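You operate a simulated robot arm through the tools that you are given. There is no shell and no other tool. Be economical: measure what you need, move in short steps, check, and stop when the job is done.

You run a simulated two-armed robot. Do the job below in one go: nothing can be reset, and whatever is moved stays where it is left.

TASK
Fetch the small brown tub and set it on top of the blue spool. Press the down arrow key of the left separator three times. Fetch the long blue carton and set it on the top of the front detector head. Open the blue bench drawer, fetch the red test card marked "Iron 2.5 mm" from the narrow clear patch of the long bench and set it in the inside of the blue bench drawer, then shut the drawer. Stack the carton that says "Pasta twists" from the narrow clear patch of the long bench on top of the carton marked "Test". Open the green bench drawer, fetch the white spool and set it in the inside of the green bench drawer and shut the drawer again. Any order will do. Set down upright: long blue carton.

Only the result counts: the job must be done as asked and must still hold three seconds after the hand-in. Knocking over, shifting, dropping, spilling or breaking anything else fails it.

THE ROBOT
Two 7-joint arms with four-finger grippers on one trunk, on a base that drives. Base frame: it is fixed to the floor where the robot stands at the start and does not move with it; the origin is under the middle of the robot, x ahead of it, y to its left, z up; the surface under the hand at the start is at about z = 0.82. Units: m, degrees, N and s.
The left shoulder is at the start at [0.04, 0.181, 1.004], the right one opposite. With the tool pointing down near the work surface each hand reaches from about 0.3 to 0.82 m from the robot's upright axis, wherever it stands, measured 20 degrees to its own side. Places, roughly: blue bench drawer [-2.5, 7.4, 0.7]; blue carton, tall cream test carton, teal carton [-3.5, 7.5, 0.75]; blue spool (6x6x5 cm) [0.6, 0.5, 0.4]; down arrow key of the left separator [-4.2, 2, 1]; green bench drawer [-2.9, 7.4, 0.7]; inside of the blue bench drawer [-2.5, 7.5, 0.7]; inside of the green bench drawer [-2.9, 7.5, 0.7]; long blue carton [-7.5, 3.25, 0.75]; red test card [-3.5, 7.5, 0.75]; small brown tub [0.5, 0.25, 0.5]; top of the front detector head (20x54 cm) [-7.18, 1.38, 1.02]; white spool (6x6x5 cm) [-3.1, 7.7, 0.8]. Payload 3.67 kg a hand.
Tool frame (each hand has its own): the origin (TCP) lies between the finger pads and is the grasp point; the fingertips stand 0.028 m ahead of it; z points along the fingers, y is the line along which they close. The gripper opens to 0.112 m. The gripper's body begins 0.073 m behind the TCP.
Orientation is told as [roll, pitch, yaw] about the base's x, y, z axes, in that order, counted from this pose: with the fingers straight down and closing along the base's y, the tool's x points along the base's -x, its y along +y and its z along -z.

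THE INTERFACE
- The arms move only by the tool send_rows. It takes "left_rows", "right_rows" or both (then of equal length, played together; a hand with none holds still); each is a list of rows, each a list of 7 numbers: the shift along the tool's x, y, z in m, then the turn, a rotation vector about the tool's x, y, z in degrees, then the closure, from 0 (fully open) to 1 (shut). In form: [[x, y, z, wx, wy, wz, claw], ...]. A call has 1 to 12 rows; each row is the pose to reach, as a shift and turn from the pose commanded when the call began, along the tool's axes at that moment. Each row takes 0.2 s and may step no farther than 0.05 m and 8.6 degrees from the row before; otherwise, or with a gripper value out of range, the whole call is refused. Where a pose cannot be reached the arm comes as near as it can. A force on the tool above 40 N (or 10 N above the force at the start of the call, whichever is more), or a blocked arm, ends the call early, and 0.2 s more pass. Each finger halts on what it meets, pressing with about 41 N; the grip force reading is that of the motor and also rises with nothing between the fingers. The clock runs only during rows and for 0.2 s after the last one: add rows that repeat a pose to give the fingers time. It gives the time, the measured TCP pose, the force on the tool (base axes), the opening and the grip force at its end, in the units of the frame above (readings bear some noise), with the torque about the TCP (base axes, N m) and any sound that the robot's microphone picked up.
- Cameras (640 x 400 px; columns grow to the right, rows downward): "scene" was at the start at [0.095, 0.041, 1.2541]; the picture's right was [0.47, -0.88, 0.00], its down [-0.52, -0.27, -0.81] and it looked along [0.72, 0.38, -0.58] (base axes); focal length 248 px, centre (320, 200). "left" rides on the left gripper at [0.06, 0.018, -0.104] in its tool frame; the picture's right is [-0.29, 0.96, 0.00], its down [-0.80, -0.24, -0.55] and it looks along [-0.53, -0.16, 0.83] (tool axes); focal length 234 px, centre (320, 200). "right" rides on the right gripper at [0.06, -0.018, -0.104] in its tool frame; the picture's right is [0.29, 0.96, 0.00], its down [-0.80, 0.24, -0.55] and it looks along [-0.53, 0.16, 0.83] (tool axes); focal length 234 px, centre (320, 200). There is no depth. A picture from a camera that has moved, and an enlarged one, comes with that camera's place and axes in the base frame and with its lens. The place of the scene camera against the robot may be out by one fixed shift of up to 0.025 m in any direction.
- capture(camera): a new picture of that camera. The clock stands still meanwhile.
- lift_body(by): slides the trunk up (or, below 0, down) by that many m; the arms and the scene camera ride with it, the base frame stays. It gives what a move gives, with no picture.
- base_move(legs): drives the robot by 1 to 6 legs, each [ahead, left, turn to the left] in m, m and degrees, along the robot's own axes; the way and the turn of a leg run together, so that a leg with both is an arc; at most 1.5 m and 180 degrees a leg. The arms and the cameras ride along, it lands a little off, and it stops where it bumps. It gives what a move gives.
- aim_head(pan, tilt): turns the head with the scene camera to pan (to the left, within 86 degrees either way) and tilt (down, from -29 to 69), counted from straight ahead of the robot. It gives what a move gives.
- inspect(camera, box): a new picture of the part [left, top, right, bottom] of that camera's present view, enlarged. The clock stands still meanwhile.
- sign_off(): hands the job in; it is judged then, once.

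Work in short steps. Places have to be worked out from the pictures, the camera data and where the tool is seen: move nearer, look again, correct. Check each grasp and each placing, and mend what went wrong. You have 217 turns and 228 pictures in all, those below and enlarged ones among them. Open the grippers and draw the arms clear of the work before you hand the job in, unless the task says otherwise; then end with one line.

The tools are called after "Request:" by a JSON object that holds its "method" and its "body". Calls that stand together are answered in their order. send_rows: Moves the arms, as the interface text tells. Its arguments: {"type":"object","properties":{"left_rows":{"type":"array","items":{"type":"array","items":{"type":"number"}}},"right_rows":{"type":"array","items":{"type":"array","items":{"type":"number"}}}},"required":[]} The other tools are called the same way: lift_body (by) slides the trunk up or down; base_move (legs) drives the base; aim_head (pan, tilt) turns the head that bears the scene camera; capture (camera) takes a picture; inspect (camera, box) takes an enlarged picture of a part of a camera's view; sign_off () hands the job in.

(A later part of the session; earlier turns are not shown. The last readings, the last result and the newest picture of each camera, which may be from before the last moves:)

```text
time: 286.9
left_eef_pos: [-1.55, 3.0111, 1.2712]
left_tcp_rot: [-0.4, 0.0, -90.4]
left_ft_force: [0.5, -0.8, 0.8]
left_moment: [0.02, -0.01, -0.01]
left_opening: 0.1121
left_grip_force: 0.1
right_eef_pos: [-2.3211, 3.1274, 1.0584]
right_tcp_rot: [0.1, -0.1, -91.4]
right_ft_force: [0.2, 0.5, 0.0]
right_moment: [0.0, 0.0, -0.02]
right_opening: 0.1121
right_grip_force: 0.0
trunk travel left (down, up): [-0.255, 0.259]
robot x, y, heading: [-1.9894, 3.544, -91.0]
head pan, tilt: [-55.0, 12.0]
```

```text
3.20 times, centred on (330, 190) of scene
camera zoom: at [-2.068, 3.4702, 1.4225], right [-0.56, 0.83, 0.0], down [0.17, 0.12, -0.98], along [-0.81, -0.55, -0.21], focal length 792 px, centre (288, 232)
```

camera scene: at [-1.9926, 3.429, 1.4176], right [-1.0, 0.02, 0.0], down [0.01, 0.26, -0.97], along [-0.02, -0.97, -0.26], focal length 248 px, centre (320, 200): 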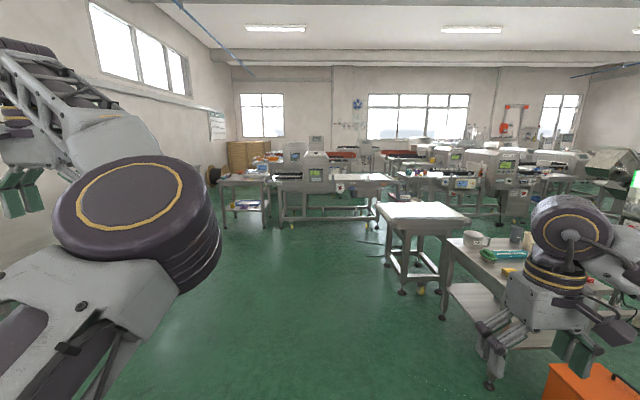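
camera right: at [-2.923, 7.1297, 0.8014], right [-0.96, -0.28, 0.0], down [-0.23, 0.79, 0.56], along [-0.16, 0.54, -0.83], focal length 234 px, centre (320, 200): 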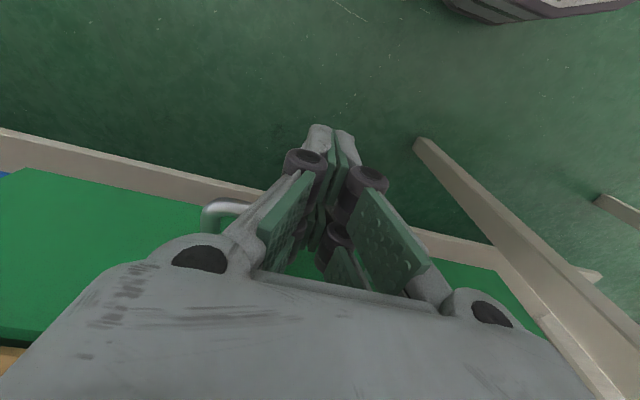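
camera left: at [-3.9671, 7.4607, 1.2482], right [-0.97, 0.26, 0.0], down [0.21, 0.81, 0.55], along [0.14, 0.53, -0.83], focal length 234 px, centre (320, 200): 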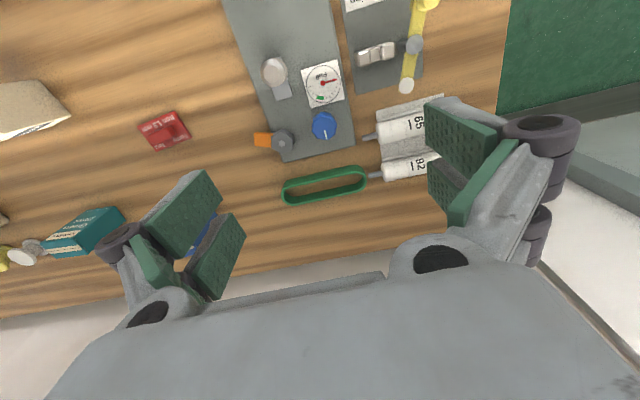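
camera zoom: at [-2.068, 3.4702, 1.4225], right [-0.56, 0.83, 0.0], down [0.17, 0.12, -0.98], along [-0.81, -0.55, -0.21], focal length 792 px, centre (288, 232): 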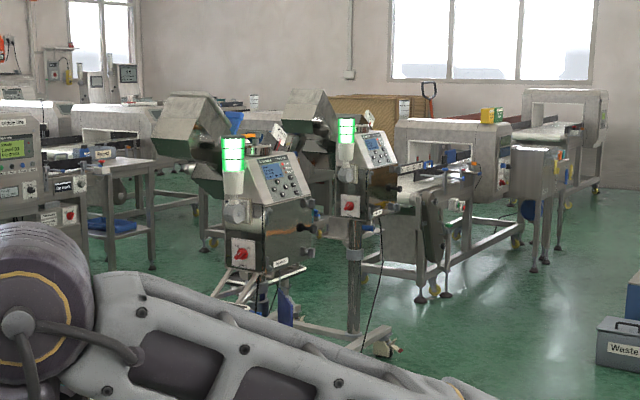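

The separator panels face roughly toward +y/+x. I'll drive west along y≈3.5, then turn to face the left one.

Request:
{"method": "base_move", "body": {"legs": [[0, 0, -89], [1.4, 0, 0], [0.75, 0, 0], [0, 0, 90]]}}

Request:
{"method": "aim_head", "body": {"pan": 0, "tilt": 20}}

Request:
{"method": "capture", "body": {"camera": "scene"}}

```text
time: 306.1
left_eef_pos: [-3.6363, 3.0173, 1.2705]
left_tcp_rot: [-0.5, -0.1, -89.1]
left_ft_force: [0.3, -0.5, 0.6]
left_moment: [0.03, 0.04, 0.03]
left_opening: 0.1119
left_grip_force: 0.1
right_eef_pos: [-4.4111, 3.1171, 1.0572]
right_tcp_rot: [0.1, 0.0, -89.9]
right_ft_force: [0.4, 0.0, 0.1]
right_moment: [0.02, 0.02, -0.02]
right_opening: 0.1123
right_grip_force: 0.1
trunk travel left (down, up): [-0.255, 0.259]
robot x, y, heading: [-4.0849, 3.5388, -89.6]
head pan, tilt: [-55.0, 12.0]
```

```text
time: 307.4
left_eef_pos: [-3.6376, 3.0171, 1.2718]
left_tcp_rot: [-0.5, -0.1, -89.1]
left_ft_force: [-0.4, 0.2, 0.9]
left_moment: [0.0, 0.01, 0.0]
left_opening: 0.1122
left_grip_force: 0.1
right_eef_pos: [-4.4113, 3.1162, 1.0573]
right_tcp_rot: [0.0, 0.0, -90.0]
right_ft_force: [-0.1, 0.4, 0.4]
right_moment: [0.0, -0.01, 0.01]
right_opening: 0.112
right_grip_force: 0.0
trunk travel left (down, up): [-0.255, 0.259]
robot x, y, heading: [-4.0875, 3.5387, -89.8]
head pan, tilt: [0.0, 20.0]
```

```text
91 pictures are left
camera scene: at [-4.0892, 3.4255, 1.4095], right [-1.0, 0.0, 0.0], down [0.0, 0.34, -0.94], along [0.0, -0.94, -0.34], focal length 248 px, centre (320, 200)
```

scene: 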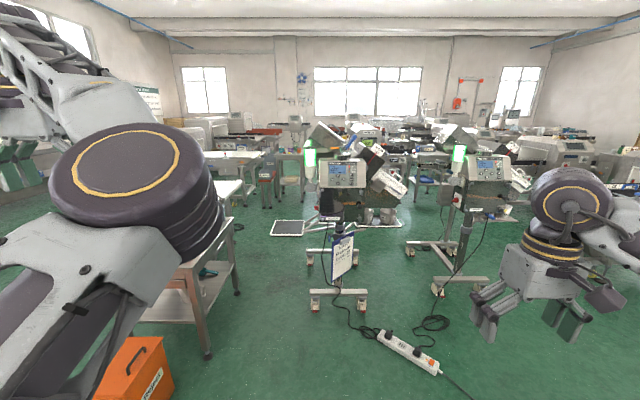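

The left separator is straight ahead, with cables and a power strip on the floor at right. I'll zoom in on its panel.

Request:
{"method": "inspect", "body": {"camera": "scene", "box": [290, 120, 410, 200]}}

Request:
{"method": "inspect", "body": {"camera": "scene", "box": [260, 180, 460, 380]}}

```text
5.00 times, centred on (350, 160) of scene
camera zoom: at [-4.0892, 3.4255, 1.4095], right [-1.0, 0.0, 0.0], down [0.0, 0.34, -0.94], along [0.0, -0.94, -0.34], focal length 1237 px, centre (170, 400)
```

zoom: 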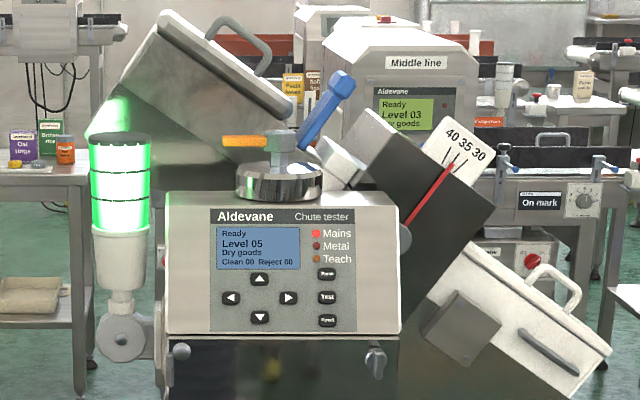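

```text
2.00 times, centred on (360, 280) of scene
camera zoom: at [-4.0892, 3.4255, 1.4095], right [-1.0, 0.0, 0.0], down [0.0, 0.34, -0.94], along [0.0, -0.94, -0.34], focal length 495 px, centre (240, 40)
```

zoom: 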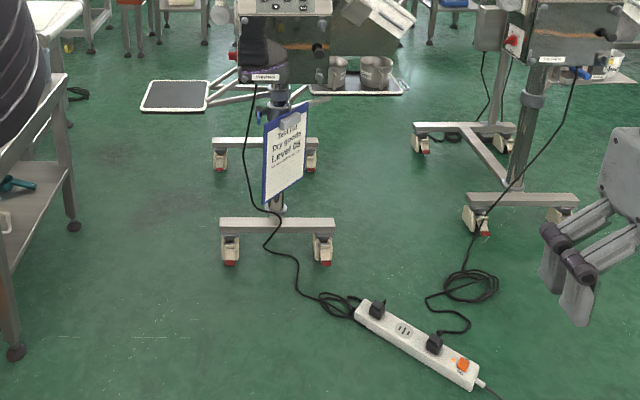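

The panel faces me. The down arrow key should be near (-4.19, 2.05, 1.01), and the display reads Level 05. I'll drive up to about 0.75 m and turn the right hand to point forward.

Request:
{"method": "base_move", "body": {"legs": [[0.6, 0.08, -0.2]]}}

Request:
{"method": "send_rows", "body": {"right_rows": [[0, 0, 0, 0, -8, 0, 0.2], [0, 0, 0, 0, -16, 0, 0.4], [0, 0, 0, 0, -24, 0, 0.6], [0, 0, 0, 0, -32, 0, 0.8], [0, 0, 0, 0, -40, 0, 1], [0, 0, 0, 0, -48, 0, 1], [0, 0, 0, 0, -56, 0, 1], [0, 0, 0, 0, -64, 0, 1], [0, 0, 0, 0, -72, 0, 1], [0, 0, 0, 0, -80, 0, 1], [0, 0, 0, 0, -86, 0, 1]]}}

Request:
{"method": "capture", "body": {"camera": "right"}}

Request:
{"method": "aim_head", "body": {"pan": -10, "tilt": 25}}

Request:
{"method": "capture", "body": {"camera": "scene"}}

```text
time: 310.8
left_eef_pos: [-3.5471, 2.4258, 1.2715]
left_tcp_rot: [-0.4, -0.1, -88.8]
left_ft_force: [0.0, -0.6, 0.7]
left_moment: [0.01, -0.02, 0.0]
left_opening: 0.1122
left_grip_force: 0.0
right_eef_pos: [-4.3215, 2.518, 1.0569]
right_tcp_rot: [0.1, 0.1, -89.6]
right_ft_force: [0.1, 0.6, -0.5]
right_moment: [0.02, -0.02, -0.01]
right_opening: 0.1123
right_grip_force: 0.2
trunk travel left (down, up): [-0.255, 0.259]
robot x, y, heading: [-4.0004, 2.9453, -89.2]
head pan, tilt: [0.0, 20.0]
```

```text
time: 313.4
left_eef_pos: [-3.5465, 2.4274, 1.2718]
left_tcp_rot: [-0.4, -0.1, -88.6]
left_ft_force: [-0.4, -0.1, 0.2]
left_moment: [-0.05, -0.01, 0.02]
left_opening: 0.1123
left_grip_force: 0.0
right_eef_pos: [-4.5498, 2.5224, 1.0]
right_tcp_rot: [-57.6, -50.2, -43.6]
right_ft_force: [0.2, -0.4, 0.2]
right_moment: [0.02, 0.03, 0.0]
right_opening: 0.0
right_grip_force: 35.3
right hand out of reach, approached as far as the arm can: row 4, 5, 6, 7, 8, 9, 10, 11
trunk travel left (down, up): [-0.255, 0.259]
robot x, y, heading: [-4.0027, 2.9411, -89.5]
head pan, tilt: [0.0, 20.0]
stopped in row 11 (right hand): the arm was blocked; the commanded pose is now the measured one
```

```text
88 pictures are left
camera right: at [-4.5634, 2.6432, 0.9987], right [0.67, 0.07, -0.74], down [0.73, 0.13, 0.67], along [0.14, -0.99, 0.04], focal length 234 px, centre (320, 200)
```

right: 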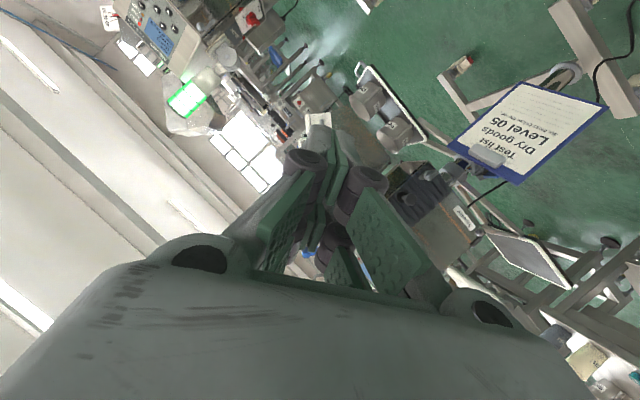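

```text
time: 314.1
left_eef_pos: [-3.5472, 2.4251, 1.2707]
left_tcp_rot: [-0.4, -0.1, -88.6]
left_ft_force: [0.2, 0.5, -0.4]
left_moment: [0.01, 0.01, 0.0]
left_opening: 0.1121
left_grip_force: 0.0
right_eef_pos: [-4.5503, 2.5217, 0.9975]
right_tcp_rot: [-57.4, -50.1, -43.6]
right_ft_force: [-0.3, 0.0, -0.1]
right_moment: [0.02, 0.0, -0.05]
right_opening: 0.0
right_grip_force: 35.7
trunk travel left (down, up): [-0.255, 0.259]
robot x, y, heading: [-4.0032, 2.9482, -89.2]
head pan, tilt: [-10.0, 25.0]
```

```text
87 pictures are left
camera scene: at [-4.0182, 2.8328, 1.4014], right [-0.99, 0.16, 0.0], down [0.07, 0.42, -0.91], along [-0.15, -0.89, -0.42], focal length 248 px, centre (320, 200)
```

scene: 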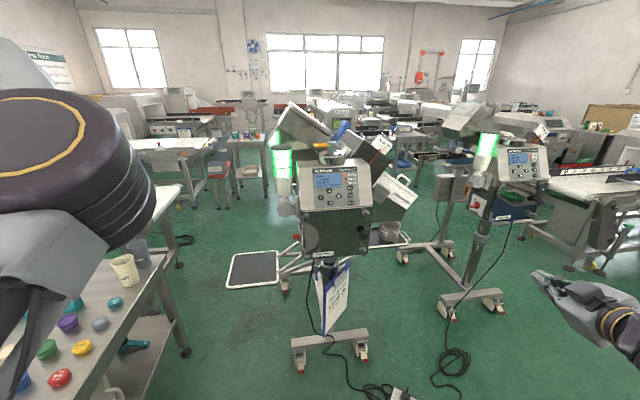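

The wrist deviated, but the hand points mostly forward. I'll extend it a little forward and left, then correct the pointing direction to straight ahead.

Request:
{"method": "send_rows", "body": {"right_rows": [[-0.031, 0.034, 0.005, 0, 0, 0, 1], [-0.061, 0.069, 0.01, 0, 0, 0, 1], [-0.092, 0.103, 0.015, 0, 0, 0, 1], [-0.123, 0.137, 0.019, 0, 0, 0, 1], [-0.153, 0.172, 0.024, 0, 0, 0, 1], [-0.184, 0.206, 0.029, 0, 0, 0, 1], [-0.184, 0.206, 0.029, -0.9, -6.5, 0, 1], [-0.184, 0.206, 0.029, -1.8, -13.1, 0, 1], [-0.184, 0.206, 0.029, -2.6, -19.6, 0, 1], [-0.184, 0.206, 0.029, -3.5, -26.2, 0, 1]]}}

Request:
{"method": "capture", "body": {"camera": "right"}}

Request:
{"method": "capture", "body": {"camera": "scene"}}

```text
time: 316.5
left_eef_pos: [-3.5469, 2.4263, 1.2714]
left_tcp_rot: [-0.4, 0.0, -88.7]
left_ft_force: [0.9, -0.2, -0.6]
left_moment: [-0.01, 0.04, 0.04]
left_opening: 0.1118
left_grip_force: 0.0
right_eef_pos: [-4.2249, 2.4021, 1.1112]
right_tcp_rot: [-80.0, -38.1, 14.6]
right_ft_force: [-0.3, 0.4, 0.1]
right_moment: [0.03, 0.01, -0.03]
right_opening: 0.0001
right_grip_force: 35.5
right hand out of reach, approached as far as the arm can: row 1, 2, 3, 4, 5, 7, 8, 9, 10
trunk travel left (down, up): [-0.255, 0.259]
robot x, y, heading: [-3.9993, 2.9415, -89.2]
head pan, tilt: [-10.0, 25.0]
stopped in row 10 (right hand): the arm was blocked; the commanded pose is now the measured one
```

```text
86 pictures are left
camera right: at [-4.316, 2.4798, 1.1022], right [0.3, 0.25, -0.92], down [0.54, 0.75, 0.38], along [0.78, -0.62, 0.09], focal length 234 px, centre (320, 200)
```

right: 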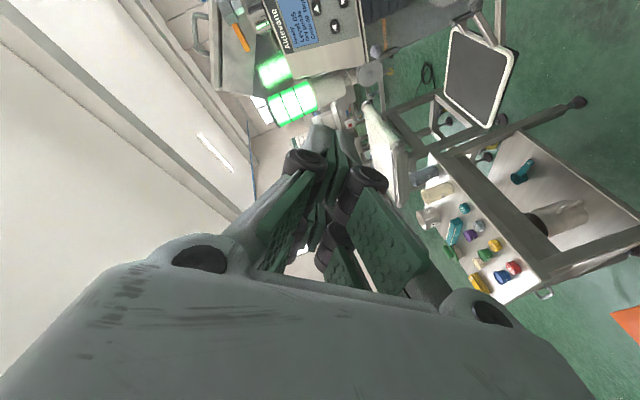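

```text
85 pictures are left
camera scene: at [-4.0179, 2.8333, 1.4014], right [-0.99, 0.16, 0.0], down [0.07, 0.42, -0.91], along [-0.15, -0.89, -0.42], focal length 248 px, centre (320, 200)
```

scene: 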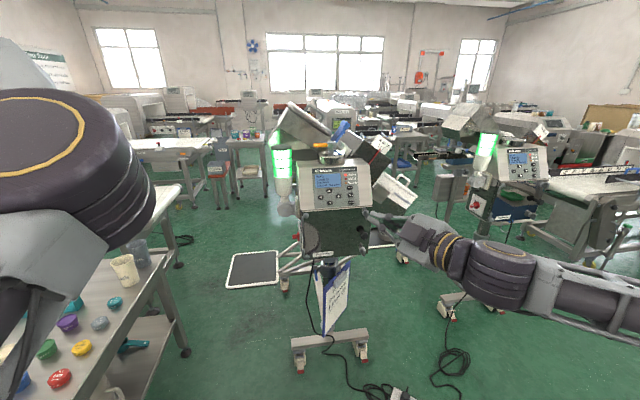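

The hand now points about 22° left of straight ahead and nearly level, which is fine for pressing. I'll keep this arm pose and use the trunk and base for positioning: lower the trunk 10 cm and drive ahead 15 cm.

Request:
{"method": "lift_body", "body": {"by": -0.1}}

Request:
{"method": "base_move", "body": {"legs": [[0.15, 0, 0]]}}

Request:
{"method": "capture", "body": {"camera": "right"}}

Request:
{"method": "capture", "body": {"camera": "scene"}}

```text
time: 317.9
left_eef_pos: [-3.5472, 2.4263, 1.1713]
left_tcp_rot: [-0.4, 0.0, -88.6]
left_ft_force: [-0.3, 0.9, 0.0]
left_moment: [-0.04, -0.03, -0.02]
left_opening: 0.1118
left_grip_force: 0.0
right_eef_pos: [-4.2257, 2.4017, 1.0105]
right_tcp_rot: [-80.1, -38.0, 14.6]
right_ft_force: [0.3, -0.3, 0.4]
right_moment: [0.01, 0.01, -0.01]
right_opening: 0.0
right_grip_force: 35.8
trunk travel left (down, up): [-0.155, 0.359]
robot x, y, heading: [-4.0022, 2.942, -89.3]
head pan, tilt: [-10.0, 25.0]
```

```text
time: 319.3
left_eef_pos: [-3.547, 2.2717, 1.1705]
left_tcp_rot: [-0.5, 0.1, -88.8]
left_ft_force: [0.7, -0.4, -0.2]
left_moment: [0.03, 0.0, -0.03]
left_opening: 0.1122
left_grip_force: 0.1
right_eef_pos: [-4.2234, 2.2484, 1.01]
right_tcp_rot: [-79.9, -38.1, 14.3]
right_ft_force: [0.3, -0.4, -0.5]
right_moment: [0.01, -0.03, 0.05]
right_opening: 0.0001
right_grip_force: 35.5
trunk travel left (down, up): [-0.155, 0.359]
robot x, y, heading: [-3.9975, 2.7895, -89.4]
head pan, tilt: [-10.0, 25.0]
```

```text
84 pictures are left
camera right: at [-4.3156, 2.3266, 1.0013], right [0.3, 0.25, -0.92], down [0.55, 0.75, 0.38], along [0.78, -0.62, 0.09], focal length 234 px, centre (320, 200)
```

right: 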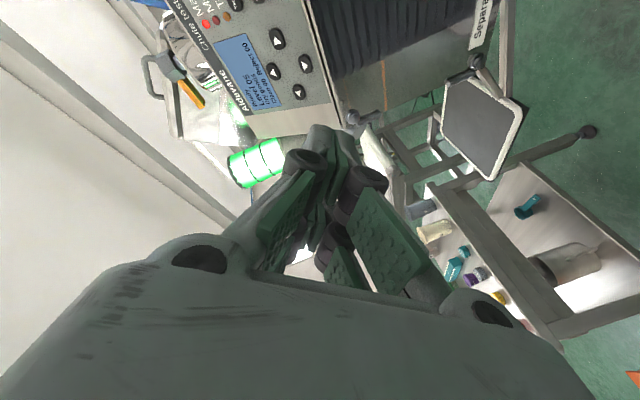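

```text
83 pictures are left
camera scene: at [-4.0171, 2.6793, 1.3013], right [-0.99, 0.16, 0.0], down [0.07, 0.42, -0.91], along [-0.15, -0.89, -0.42], focal length 248 px, centre (320, 200)
```

scene: 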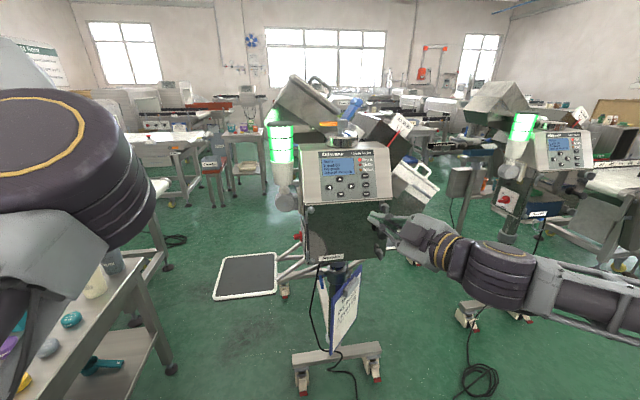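

The right camera shows the keypad; the down key is the rightmost of the four in this rotated view. I'll zoom in both cameras to locate it precisely.

Request:
{"method": "inspect", "body": {"camera": "right", "box": [200, 0, 400, 160]}}

Request:
{"method": "inspect", "body": {"camera": "scene", "box": [280, 130, 420, 250]}}

```text
2.50 times, centred on (300, 80) of right
camera zoom: at [-4.3156, 2.3266, 1.0013], right [0.3, 0.25, -0.92], down [0.55, 0.75, 0.38], along [0.78, -0.62, 0.09], focal length 585 px, centre (370, 500)
```

zoom: 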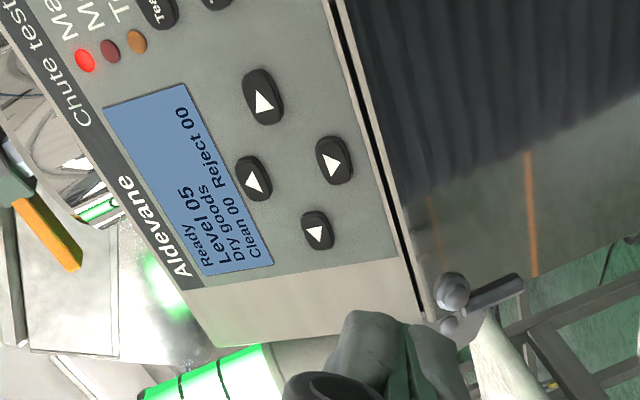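

```text
3.33 times, centred on (350, 190) of scene
camera zoom: at [-4.0171, 2.6793, 1.3013], right [-0.99, 0.16, 0.0], down [0.07, 0.42, -0.91], along [-0.15, -0.89, -0.42], focal length 825 px, centre (220, 233)
```

zoom: 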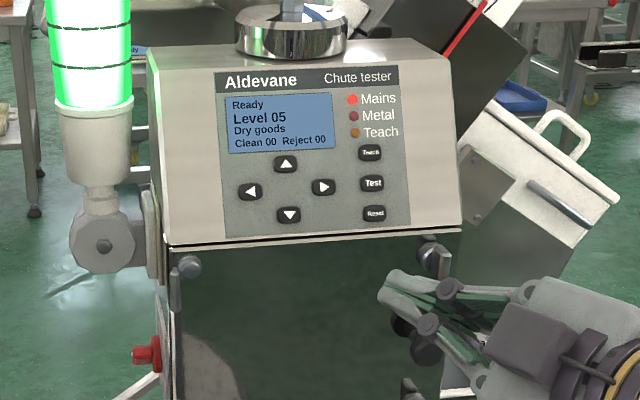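

Calibrating the head camera on the visible fingertip, both rays meet with the down key at (-4.1955, 2.0355, 0.982). I'll lower the trunk 2.6 cm and drive ahead and slightly left toward it.

Request:
{"method": "lift_body", "body": {"by": -0.026}}

Request:
{"method": "base_move", "body": {"legs": [[0.12, 0.03, 0]]}}

Request:
{"method": "inspect", "body": {"camera": "right", "box": [200, 0, 440, 200]}}

Request:
{"method": "inspect", "body": {"camera": "scene", "box": [280, 150, 420, 260]}}

```text
time: 320.0
left_eef_pos: [-3.5465, 2.2738, 1.1446]
left_tcp_rot: [-0.4, -0.1, -88.7]
left_ft_force: [-0.2, 0.0, 0.3]
left_moment: [0.02, 0.0, 0.04]
left_opening: 0.1122
left_grip_force: 0.0
right_eef_pos: [-4.2242, 2.2494, 0.9849]
right_tcp_rot: [-80.1, -38.1, 14.4]
right_ft_force: [-1.0, 0.3, 0.2]
right_moment: [-0.03, -0.01, -0.03]
right_opening: 0.0001
right_grip_force: 35.1
trunk travel left (down, up): [-0.129, 0.385]
robot x, y, heading: [-4.0018, 2.7916, -89.3]
head pan, tilt: [-10.0, 25.0]
```

```text
time: 321.2
left_eef_pos: [-3.516, 2.1518, 1.1436]
left_tcp_rot: [-0.5, 0.1, -88.7]
left_ft_force: [0.6, 0.5, -0.8]
left_moment: [0.07, 0.0, 0.04]
left_opening: 0.1121
left_grip_force: 0.2
right_eef_pos: [-4.1918, 2.1267, 0.9842]
right_tcp_rot: [-79.9, -38.2, 14.4]
right_ft_force: [0.4, -0.6, 0.6]
right_moment: [0.0, 0.01, -0.01]
right_opening: 0.0001
right_grip_force: 36.4
trunk travel left (down, up): [-0.129, 0.385]
robot x, y, heading: [-3.9721, 2.6723, -89.2]
head pan, tilt: [-10.0, 25.0]
```

```text
2.00 times, centred on (320, 100) of right
camera zoom: at [-4.2836, 2.2051, 0.975], right [0.3, 0.25, -0.92], down [0.54, 0.75, 0.38], along [0.78, -0.62, 0.09], focal length 468 px, centre (320, 400)
```

zoom: 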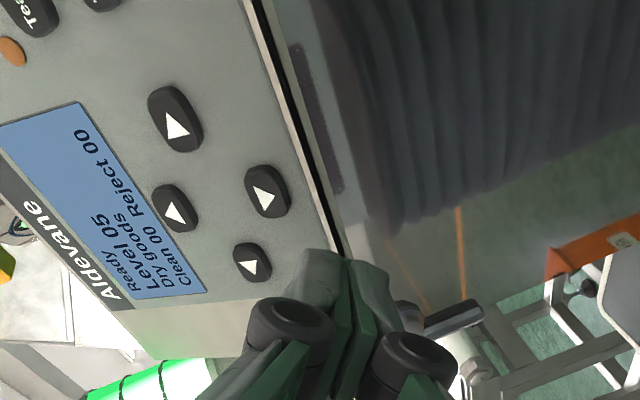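

```text
3.64 times, centred on (350, 205) of scene
camera zoom: at [-3.9854, 2.5582, 1.2749], right [-0.99, 0.16, 0.0], down [0.07, 0.42, -0.91], along [-0.15, -0.89, -0.42], focal length 900 px, centre (211, 182)
```

zoom: 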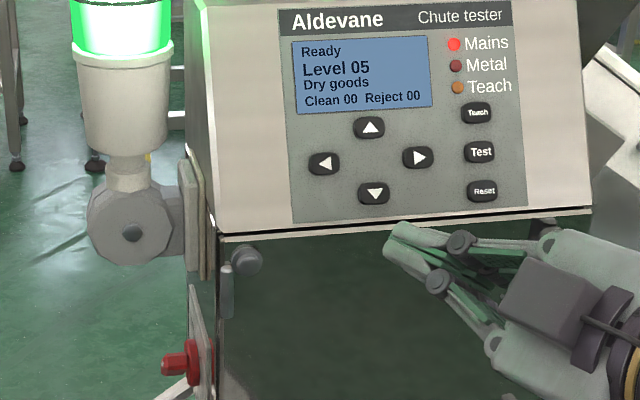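

Recomputed, the key is at (-4.1935, 2.030, 0.979), and the leading fingertip edge lines up with it, about 6 cm short. I'll test a 3 cm straight arm advance.

Request:
{"method": "send_rows", "body": {"right_rows": [[0.003, -0.005, 0.014, 0, 0, 0, 1], [0.006, -0.0096, 0.0278, 0, 0, 0, 1]]}}

Request:
{"method": "inspect", "body": {"camera": "scene", "box": [280, 150, 420, 260]}}

```text
time: 322.1
left_eef_pos: [-3.5158, 2.1531, 1.1451]
left_tcp_rot: [-0.3, 0.0, -88.7]
left_ft_force: [-0.1, -0.2, -0.3]
left_moment: [-0.01, 0.0, 0.0]
left_opening: 0.1118
left_grip_force: 0.1
right_eef_pos: [-4.1942, 2.1105, 1.0704]
right_tcp_rot: [-91.1, -34.9, 20.9]
right_ft_force: [0.5, -0.8, -0.1]
right_moment: [-0.01, 0.01, -0.02]
right_opening: 0.0
right_grip_force: 35.9
right hand out of reach, approached as far as the arm can: row 1, 2
trunk travel left (down, up): [-0.129, 0.385]
robot x, y, heading: [-3.9701, 2.6712, -89.5]
head pan, tilt: [-10.0, 25.0]
stopped in row 2 (right hand): the arm was blocked; the commanded pose is now the measured one
```

```text
3.64 times, centred on (350, 205) of scene
camera zoom: at [-3.9858, 2.5602, 1.2751], right [-0.99, 0.16, 0.0], down [0.07, 0.42, -0.91], along [-0.15, -0.89, -0.42], focal length 900 px, centre (211, 182)
```

zoom: 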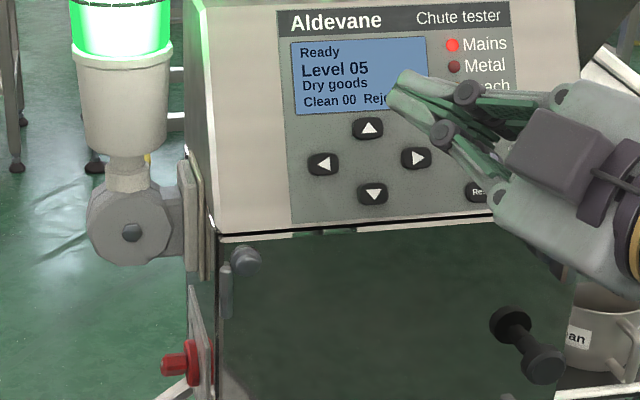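

The arm jumps when asked to extend, so I'll leave it fixed and use only trunk and base. The tip is now 9.3 cm above the key, so I'll lower the trunk accordingly and check.

Request:
{"method": "lift_body", "body": {"by": -0.095}}

Request:
{"method": "inspect", "body": {"camera": "scene", "box": [280, 130, 420, 240]}}

Request:
{"method": "inspect", "body": {"camera": "right", "box": [200, 0, 440, 200]}}

```text
time: 323.3
left_eef_pos: [-3.5146, 2.1531, 1.0491]
left_tcp_rot: [-0.4, 0.0, -88.7]
left_ft_force: [-0.3, -0.2, -0.6]
left_moment: [-0.04, 0.01, -0.02]
left_opening: 0.1122
left_grip_force: 0.1
right_eef_pos: [-4.1943, 2.1097, 0.9748]
right_tcp_rot: [-91.0, -34.8, 21.0]
right_ft_force: [0.2, -0.4, 0.9]
right_moment: [0.02, -0.04, -0.02]
right_opening: 0.0
right_grip_force: 35.9
trunk travel left (down, up): [-0.034, 0.48]
robot x, y, heading: [-3.9682, 2.6696, -89.2]
head pan, tilt: [-10.0, 25.0]
```

```text
3.64 times, centred on (350, 185) of scene
camera zoom: at [-3.9857, 2.5599, 1.1795], right [-0.99, 0.16, 0.0], down [0.07, 0.42, -0.91], along [-0.15, -0.89, -0.42], focal length 900 px, centre (211, 254)
```

zoom: 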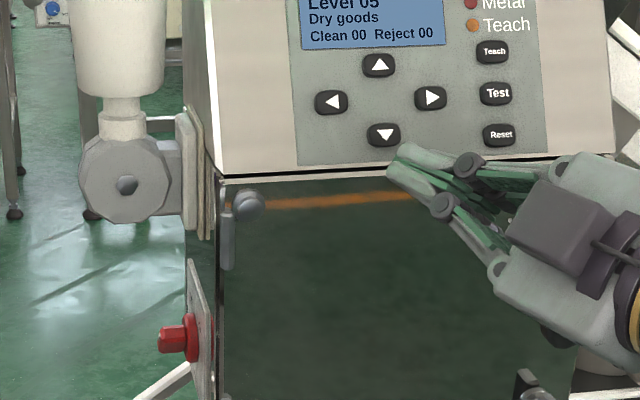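

```text
2.00 times, centred on (320, 100) of right
camera zoom: at [-4.285, 2.1844, 0.9547], right [0.3, 0.1, -0.95], down [0.55, 0.8, 0.25], along [0.78, -0.6, 0.18], focal length 468 px, centre (320, 400)
```

zoom: 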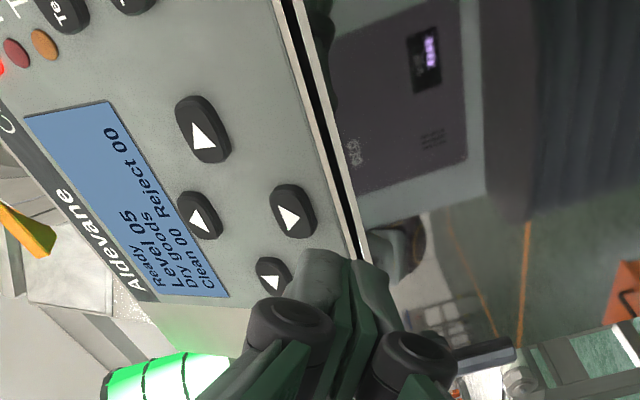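

The leading finger edge is at (-4.197, 2.079, 0.978), aligned with the key at (-4.194, 2.030, 0.979). I'll drive forward 4 cm.

Request:
{"method": "base_move", "body": {"legs": [[0.035, 0, 0]]}}

Request:
{"method": "inspect", "body": {"camera": "scene", "box": [280, 130, 420, 240]}}

Request:
{"method": "inspect", "body": {"camera": "right", "box": [240, 40, 400, 180]}}

```text
time: 324.2
left_eef_pos: [-3.5153, 2.1171, 1.0472]
left_tcp_rot: [-0.5, 0.1, -88.8]
left_ft_force: [1.0, -0.8, -0.4]
left_moment: [0.05, 0.02, 0.02]
left_opening: 0.1121
left_grip_force: 0.1
right_eef_pos: [-4.1932, 2.0729, 0.9744]
right_tcp_rot: [-90.9, -34.9, 20.8]
right_ft_force: [0.7, -0.3, -1.4]
right_moment: [-0.03, -0.02, 0.02]
right_opening: 0.0
right_grip_force: 35.9
trunk travel left (down, up): [-0.034, 0.48]
robot x, y, heading: [-3.9697, 2.6382, -89.5]
head pan, tilt: [-10.0, 25.0]
```

```text
3.64 times, centred on (350, 185) of scene
camera zoom: at [-3.9854, 2.5244, 1.1792], right [-0.99, 0.16, 0.0], down [0.07, 0.42, -0.91], along [-0.15, -0.89, -0.42], focal length 900 px, centre (211, 254)
```

zoom: 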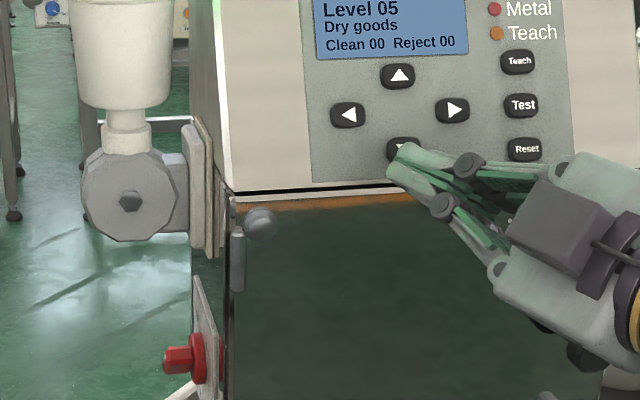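

```text
2.86 times, centred on (320, 110) of right
camera zoom: at [-4.2848, 2.1494, 0.9534], right [0.3, 0.1, -0.95], down [0.55, 0.8, 0.25], along [0.78, -0.6, 0.18], focal length 669 px, centre (320, 457)
```

zoom: 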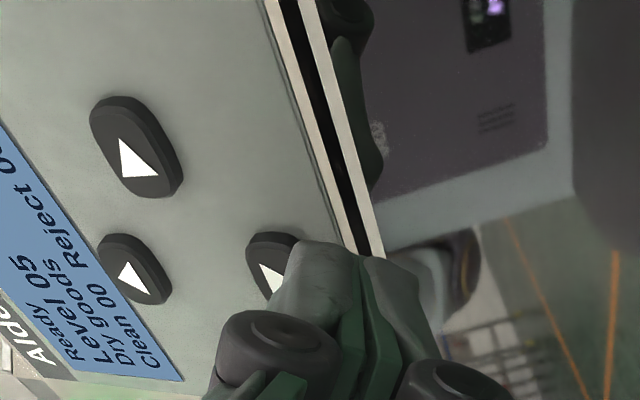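

The fingertip is right at the key. I'll advance in small steps to press and watch the display and sound.

Request:
{"method": "base_move", "body": {"legs": [[0.015, 0, 0]]}}

Request:
{"method": "inspect", "body": {"camera": "scene", "box": [280, 130, 420, 240]}}

```text
time: 325.0
left_eef_pos: [-3.5143, 2.1022, 1.0465]
left_tcp_rot: [-0.5, 0.2, -88.7]
left_ft_force: [-0.1, -0.6, -0.5]
left_moment: [0.04, -0.02, 0.01]
left_opening: 0.1121
left_grip_force: 0.0
right_eef_pos: [-4.1933, 2.0579, 0.9747]
right_tcp_rot: [-90.8, -34.9, 20.8]
right_ft_force: [0.2, -0.1, -0.4]
right_moment: [-0.01, -0.01, 0.05]
right_opening: 0.0
right_grip_force: 35.5
trunk travel left (down, up): [-0.034, 0.48]
robot x, y, heading: [-3.97, 2.6208, -89.2]
head pan, tilt: [-10.0, 25.0]
```

```text
3.64 times, centred on (350, 185) of scene
camera zoom: at [-3.9851, 2.51, 1.1793], right [-0.99, 0.16, 0.0], down [0.07, 0.42, -0.91], along [-0.15, -0.89, -0.42], focal length 900 px, centre (211, 254)
```

zoom: 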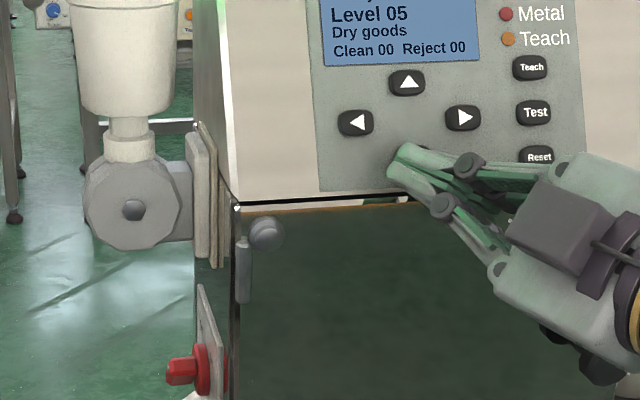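

No contact force yet. I'll take another small step.

Request:
{"method": "base_move", "body": {"legs": [[0.01, 0, 0]]}}

Request:
{"method": "inspect", "body": {"camera": "scene", "box": [280, 120, 420, 230]}}

```text
time: 325.8
left_eef_pos: [-3.5155, 2.098, 1.0493]
left_tcp_rot: [-0.4, 0.0, -88.8]
left_ft_force: [0.3, 0.6, 0.7]
left_moment: [0.0, 0.04, -0.01]
left_opening: 0.1121
left_grip_force: 0.1
right_eef_pos: [-4.1924, 2.0583, 0.977]
right_tcp_rot: [-91.1, -34.8, 21.1]
right_ft_force: [-3.4, 15.2, 0.4]
right_moment: [0.24, 0.06, -0.17]
right_opening: 0.0
right_grip_force: 36.1
trunk travel left (down, up): [-0.034, 0.48]
robot x, y, heading: [-3.9716, 2.614, -89.5]
head pan, tilt: [-10.0, 25.0]
stopped in leg 1: the force on the tool passed its limit at 50 N (the readings are from after the stop); the commanded pose is now the measured one
```

```text
3.64 times, centred on (350, 175) of scene
camera zoom: at [-3.986, 2.5065, 1.1797], right [-0.99, 0.16, 0.0], down [0.07, 0.42, -0.91], along [-0.15, -0.89, -0.42], focal length 900 px, centre (211, 291)
```

zoom: 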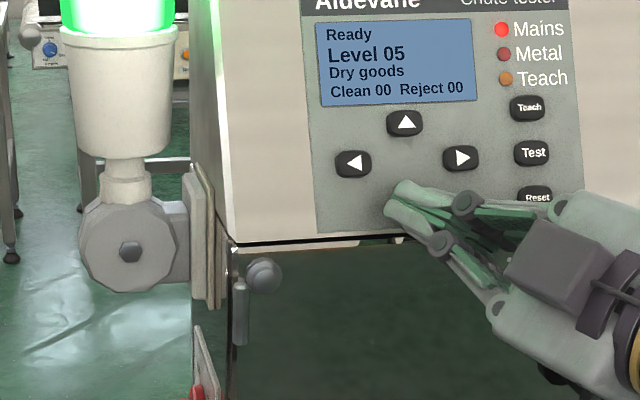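

Contact was made, but the display still reads Level 05. I'll check the contact point in the right camera.

Request:
{"method": "inspect", "body": {"camera": "right", "box": [240, 40, 400, 180]}}

```text
2.86 times, centred on (320, 110) of right
camera zoom: at [-4.2843, 2.1338, 0.9551], right [0.3, 0.09, -0.95], down [0.55, 0.8, 0.25], along [0.78, -0.59, 0.18], focal length 669 px, centre (320, 457)
```

zoom: 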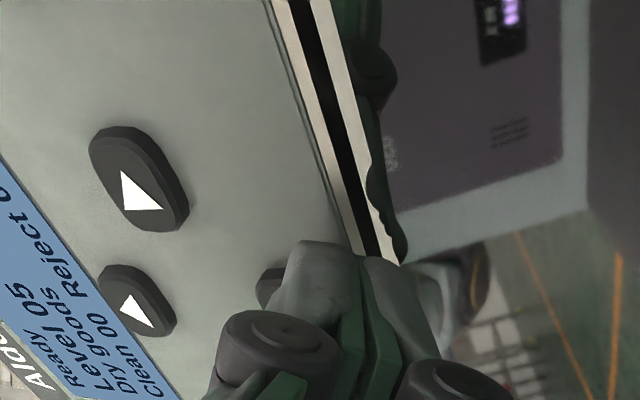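

The finger end lands about 1.2 cm right of and 1 cm below the key centre. I'll back off, raise the trunk 1 cm and shift left 1.2 cm.

Request:
{"method": "base_move", "body": {"legs": [[-0.025, 0, 0], [0, 0.012, 0]]}}

Request:
{"method": "lift_body", "body": {"by": 0.009}}

Request:
{"method": "inspect", "body": {"camera": "right", "box": [240, 40, 400, 180]}}

Request:
{"method": "inspect", "body": {"camera": "scene", "box": [280, 120, 420, 230]}}

```text
time: 327.0
left_eef_pos: [-3.5028, 2.1225, 1.049]
left_tcp_rot: [-0.4, 0.1, -88.8]
left_ft_force: [-0.2, 0.9, -0.4]
left_moment: [-0.01, -0.01, 0.0]
left_opening: 0.1122
left_grip_force: 0.1
right_eef_pos: [-4.1785, 2.0798, 0.9754]
right_tcp_rot: [-90.8, -34.9, 21.0]
right_ft_force: [0.4, 0.9, 0.8]
right_moment: [0.01, -0.02, -0.05]
right_opening: 0.0001
right_grip_force: 35.9
trunk travel left (down, up): [-0.034, 0.48]
robot x, y, heading: [-3.9529, 2.6417, -89.4]
head pan, tilt: [-10.0, 25.0]
```

```text
time: 327.6
left_eef_pos: [-3.5031, 2.1223, 1.0573]
left_tcp_rot: [-0.6, 0.1, -88.7]
left_ft_force: [-1.0, -0.1, -0.2]
left_moment: [-0.01, 0.01, -0.01]
left_opening: 0.1121
left_grip_force: 0.0
right_eef_pos: [-4.1795, 2.0807, 0.984]
right_tcp_rot: [-90.9, -34.9, 21.1]
right_ft_force: [0.8, -0.2, -1.3]
right_moment: [0.02, 0.0, 0.03]
right_opening: 0.0
right_grip_force: 35.8
trunk travel left (down, up): [-0.043, 0.471]
robot x, y, heading: [-3.9584, 2.6407, -89.3]
head pan, tilt: [-10.0, 25.0]
```

```text
2.86 times, centred on (320, 110) of right
camera zoom: at [-4.2718, 2.1562, 0.9628], right [0.3, 0.1, -0.95], down [0.55, 0.8, 0.25], along [0.78, -0.59, 0.18], focal length 669 px, centre (320, 457)
```

zoom: 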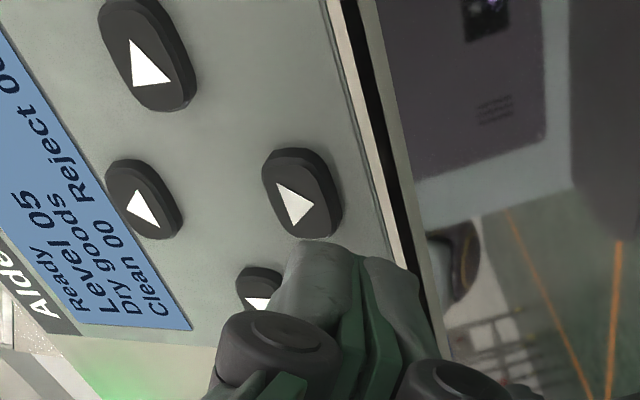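

```text
3.64 times, centred on (350, 175) of scene
camera zoom: at [-3.9736, 2.5296, 1.1883], right [-0.99, 0.16, 0.0], down [0.07, 0.42, -0.91], along [-0.15, -0.89, -0.42], focal length 900 px, centre (211, 291)
```

zoom: 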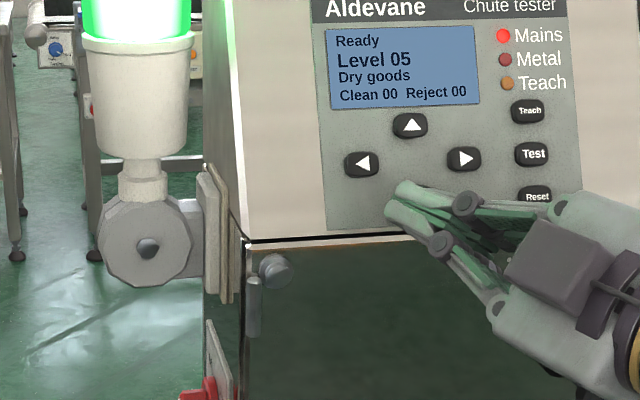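

Measured in the same picture, the finger end is now within a few mm of the key centre. I'll press by driving forward until the force stop.

Request:
{"method": "base_move", "body": {"legs": [[0.03, 0, 0]]}}

Request:
{"method": "inspect", "body": {"camera": "scene", "box": [280, 120, 420, 230]}}

Request:
{"method": "inspect", "body": {"camera": "right", "box": [240, 40, 400, 180]}}

```text
time: 328.5
left_eef_pos: [-3.5042, 2.0941, 1.0572]
left_tcp_rot: [-0.5, 0.1, -88.8]
left_ft_force: [0.5, 0.1, 0.1]
left_moment: [0.02, -0.05, 0.02]
left_opening: 0.1118
left_grip_force: 0.1
right_eef_pos: [-4.1788, 2.0556, 0.9846]
right_tcp_rot: [-91.2, -34.9, 21.2]
right_ft_force: [0.0, 0.0, 0.3]
right_moment: [0.0, 0.0, -0.04]
right_opening: 0.0
right_grip_force: 36.2
trunk travel left (down, up): [-0.043, 0.471]
robot x, y, heading: [-3.9556, 2.6134, -89.6]
head pan, tilt: [-10.0, 25.0]
heard: click, click
stopped in leg 1: the force on the tool passed its limit at 118 N (the readings are from after the stop); the commanded pose is now the measured one
```

```text
3.64 times, centred on (350, 175) of scene
camera zoom: at [-3.9734, 2.5018, 1.1883], right [-0.99, 0.16, 0.0], down [0.07, 0.42, -0.91], along [-0.15, -0.89, -0.42], focal length 900 px, centre (211, 291)
```

zoom: 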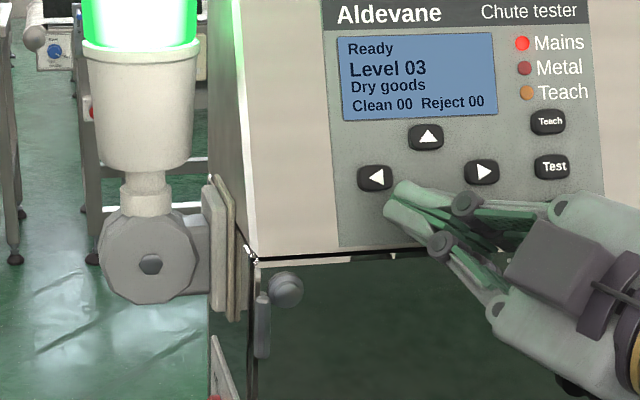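

```text
2.86 times, centred on (320, 110) of right
camera zoom: at [-4.2707, 2.131, 0.9637], right [0.3, 0.1, -0.95], down [0.54, 0.8, 0.25], along [0.79, -0.59, 0.18], focal length 669 px, centre (320, 457)
```

zoom: 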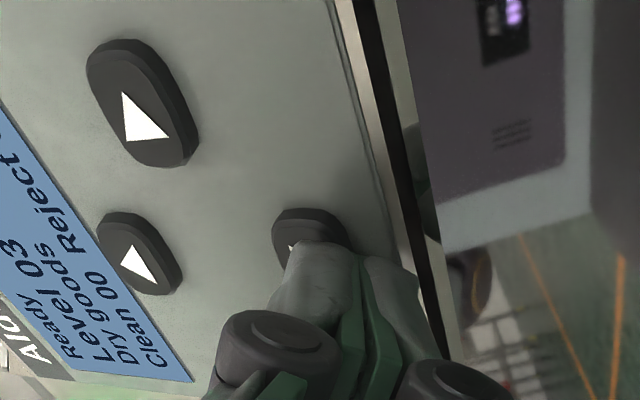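

Two clicks were heard and the display went from 05 to 03, so it registered two presses. I need exactly one more, so I'll creep forward in very small steps for a single gentle click.

Request:
{"method": "base_move", "body": {"legs": [[0.003, 0, 0]]}}

```text
time: 329.2
left_eef_pos: [-3.5033, 2.0899, 1.0556]
left_tcp_rot: [-0.6, 0.0, -88.8]
left_ft_force: [0.3, 0.5, 0.5]
left_moment: [-0.01, -0.01, 0.01]
left_opening: 0.1119
left_grip_force: 0.2
right_eef_pos: [-4.1775, 2.0544, 0.9861]
right_tcp_rot: [-91.1, -34.8, 21.3]
right_ft_force: [-0.6, 6.6, -1.3]
right_moment: [0.11, -0.04, -0.07]
right_opening: 0.0
right_grip_force: 35.8
trunk travel left (down, up): [-0.043, 0.471]
robot x, y, heading: [-3.9595, 2.6068, -89.7]
head pan, tilt: [-10.0, 25.0]
heard: click
```

A single click. I'll back off straight away without any re-press and check the display.

Request:
{"method": "base_move", "body": {"legs": [[-0.15, 0, 0]]}}

Request:
{"method": "inspect", "body": {"camera": "scene", "box": [260, 100, 440, 240]}}

```text
time: 330.6
left_eef_pos: [-3.5062, 2.2398, 1.0569]
left_tcp_rot: [-0.5, -0.1, -89.0]
left_ft_force: [0.1, 0.5, -0.5]
left_moment: [-0.06, 0.0, -0.02]
left_opening: 0.1119
left_grip_force: 0.2
right_eef_pos: [-4.1811, 2.2043, 0.9855]
right_tcp_rot: [-91.1, -34.8, 21.1]
right_ft_force: [-1.0, 0.0, -0.4]
right_moment: [0.04, 0.01, -0.02]
right_opening: 0.0001
right_grip_force: 35.8
trunk travel left (down, up): [-0.043, 0.471]
robot x, y, heading: [-3.9565, 2.7589, -89.8]
head pan, tilt: [-10.0, 25.0]
```

```text
2.86 times, centred on (350, 170) of scene
camera zoom: at [-3.9747, 2.65, 1.1885], right [-0.99, 0.17, 0.0], down [0.07, 0.42, -0.91], along [-0.15, -0.89, -0.42], focal length 707 px, centre (234, 286)
```

zoom: 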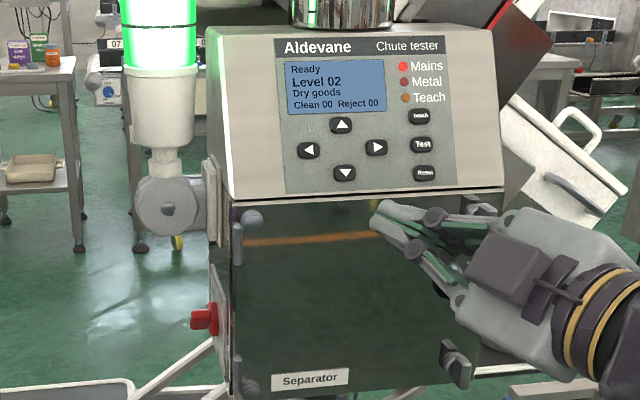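

The display shows Level 02, so exactly three presses are done. I'll back away, raise the trunk and return the right hand to pointing down.

Request:
{"method": "base_move", "body": {"legs": [[-0.5, -0.1, 0]]}}

Request:
{"method": "lift_body", "body": {"by": 0.19}}

Request:
{"method": "send_rows", "body": {"right_rows": [[0, 0, 0, -2.05, 6.58, 4.15, 0.8], [0, 0, 0, -4.1, 13.2, 8.3, 0.5], [0, 0, 0, -6.2, 19.7, 12.45, 0.2], [0, 0, 0, -8.2, 26.3, 16.6, 0], [0, 0, 0, -10.3, 32.9, 20.75, 0], [0, 0, 0, -12.3, 39.5, 24.9, 0], [0, 0, 0, -14.4, 46.05, 29.05, 0]]}}

Request:
{"method": "send_rows", "body": {"right_rows": [[0, 0, 0, -2.05, 6.58, 4.15, 0], [0, 0, 0, -4.1, 13.2, 8.3, 0], [0, 0, 0, -6.2, 19.7, 12.45, 0], [0, 0, 0, -8.2, 26.3, 16.6, 0], [0, 0, 0, -10.3, 32.9, 20.75, 0], [0, 0, 0, -12.3, 39.5, 24.9, 0], [0, 0, 0, -14.4, 46.05, 29.05, 0]]}}

Request:
{"method": "aim_head", "body": {"pan": -80, "tilt": 12}}

Request:
{"method": "capture", "body": {"camera": "scene"}}

```text
time: 333.6
left_eef_pos: [-3.6091, 2.7374, 1.0572]
left_tcp_rot: [-0.5, 0.1, -89.1]
left_ft_force: [-0.2, 0.6, 0.1]
left_moment: [-0.02, -0.03, -0.01]
left_opening: 0.1121
left_grip_force: 0.0
right_eef_pos: [-4.2858, 2.7029, 0.9857]
right_tcp_rot: [-91.1, -34.8, 21.0]
right_ft_force: [0.0, 0.2, 0.0]
right_moment: [-0.01, 0.01, 0.0]
right_opening: 0.0
right_grip_force: 36.2
trunk travel left (down, up): [-0.043, 0.471]
robot x, y, heading: [-4.057, 3.2599, -89.8]
head pan, tilt: [-10.0, 25.0]
```

```text
time: 335.7
left_eef_pos: [-3.6094, 2.7358, 1.248]
left_tcp_rot: [-0.5, 0.1, -89.1]
left_ft_force: [-0.6, -1.0, -0.8]
left_moment: [0.01, 0.02, 0.03]
left_opening: 0.112
left_grip_force: 0.1
right_eef_pos: [-4.2845, 2.7032, 1.1762]
right_tcp_rot: [-91.0, -34.8, 20.9]
right_ft_force: [-0.3, 0.3, -0.2]
right_moment: [0.0, -0.01, 0.02]
right_opening: 0.0
right_grip_force: 35.8
trunk travel left (down, up): [-0.233, 0.281]
robot x, y, heading: [-4.0598, 3.2571, -90.0]
head pan, tilt: [-10.0, 25.0]
```

```text
time: 337.3
left_eef_pos: [-3.6089, 2.7363, 1.2481]
left_tcp_rot: [-0.7, 0.3, -89.2]
left_ft_force: [-0.3, -0.6, 0.4]
left_moment: [0.0, -0.01, -0.02]
left_opening: 0.1121
left_grip_force: 0.0
right_eef_pos: [-4.2851, 2.7028, 1.1742]
right_tcp_rot: [-30.7, -38.2, -48.4]
right_ft_force: [0.2, 0.1, 0.2]
right_moment: [-0.01, -0.02, -0.02]
right_opening: 0.112
right_grip_force: 0.1
trunk travel left (down, up): [-0.233, 0.281]
robot x, y, heading: [-4.0596, 3.2613, -89.6]
head pan, tilt: [-10.0, 25.0]
```

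```text
time: 338.9
left_eef_pos: [-3.609, 2.7355, 1.2465]
left_tcp_rot: [-0.6, 0.1, -89.1]
left_ft_force: [-0.1, 0.0, -0.1]
left_moment: [0.0, -0.01, 0.0]
left_opening: 0.112
left_grip_force: 0.1
right_eef_pos: [-4.2853, 2.7014, 1.1753]
right_tcp_rot: [-0.1, 0.1, -90.2]
right_ft_force: [0.2, 1.1, -0.5]
right_moment: [0.01, 0.02, 0.02]
right_opening: 0.1122
right_grip_force: 0.1
trunk travel left (down, up): [-0.233, 0.281]
robot x, y, heading: [-4.0582, 3.2576, -89.8]
head pan, tilt: [-10.0, 25.0]
```

```text
time: 340.3
left_eef_pos: [-3.6096, 2.7363, 1.2488]
left_tcp_rot: [-0.5, 0.2, -89.1]
left_ft_force: [0.6, -0.7, 0.2]
left_moment: [-0.02, -0.02, 0.0]
left_opening: 0.1118
left_grip_force: 0.0
right_eef_pos: [-4.2851, 2.7019, 1.1753]
right_tcp_rot: [-0.1, 0.0, -90.1]
right_ft_force: [-0.4, 0.6, -0.8]
right_moment: [-0.01, 0.02, 0.01]
right_opening: 0.1121
right_grip_force: 0.1
trunk travel left (down, up): [-0.233, 0.281]
robot x, y, heading: [-4.0607, 3.2578, -89.8]
head pan, tilt: [-80.0, 12.0]
```

```text
65 pictures are left
camera scene: at [-4.1535, 3.2219, 1.4007], right [-0.18, 0.98, 0.0], down [0.2, 0.04, -0.98], along [-0.96, -0.17, -0.21], focal length 248 px, centre (320, 200)
```

scene: 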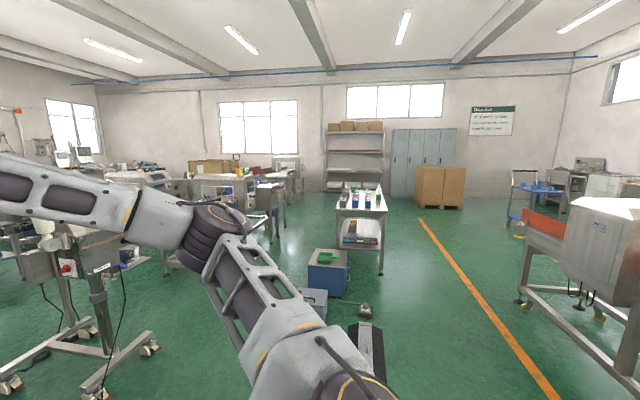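

The right hand is back to pointing down. The table with cartons lies ahead to the west, so I'll zoom in on it.

Request:
{"method": "inspect", "body": {"camera": "scene", "box": [280, 160, 440, 260]}}

Request:
{"method": "inspect", "body": {"camera": "scene", "box": [100, 140, 300, 260]}}

```text
4.00 times, centred on (360, 210) of scene
camera zoom: at [-4.1535, 3.2219, 1.4007], right [-0.18, 0.98, 0.0], down [0.2, 0.04, -0.98], along [-0.96, -0.17, -0.21], focal length 990 px, centre (160, 160)
```

zoom: 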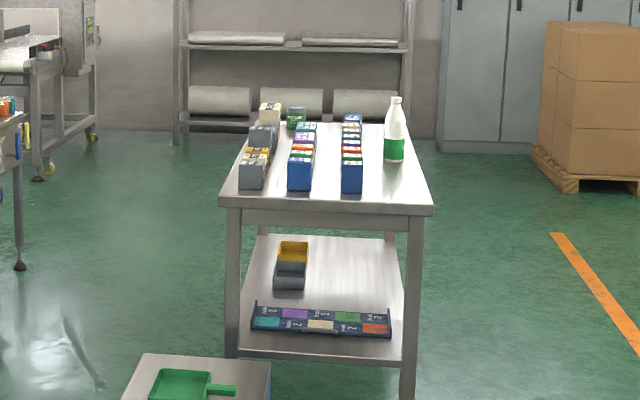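

```text
3.20 times, centred on (200, 200) of scene
camera zoom: at [-4.1535, 3.2219, 1.4007], right [-0.18, 0.98, 0.0], down [0.2, 0.04, -0.98], along [-0.96, -0.17, -0.21], focal length 792 px, centre (704, 200)
```

zoom: 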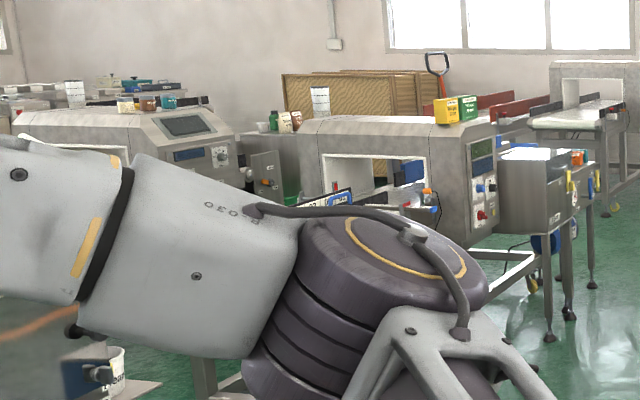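

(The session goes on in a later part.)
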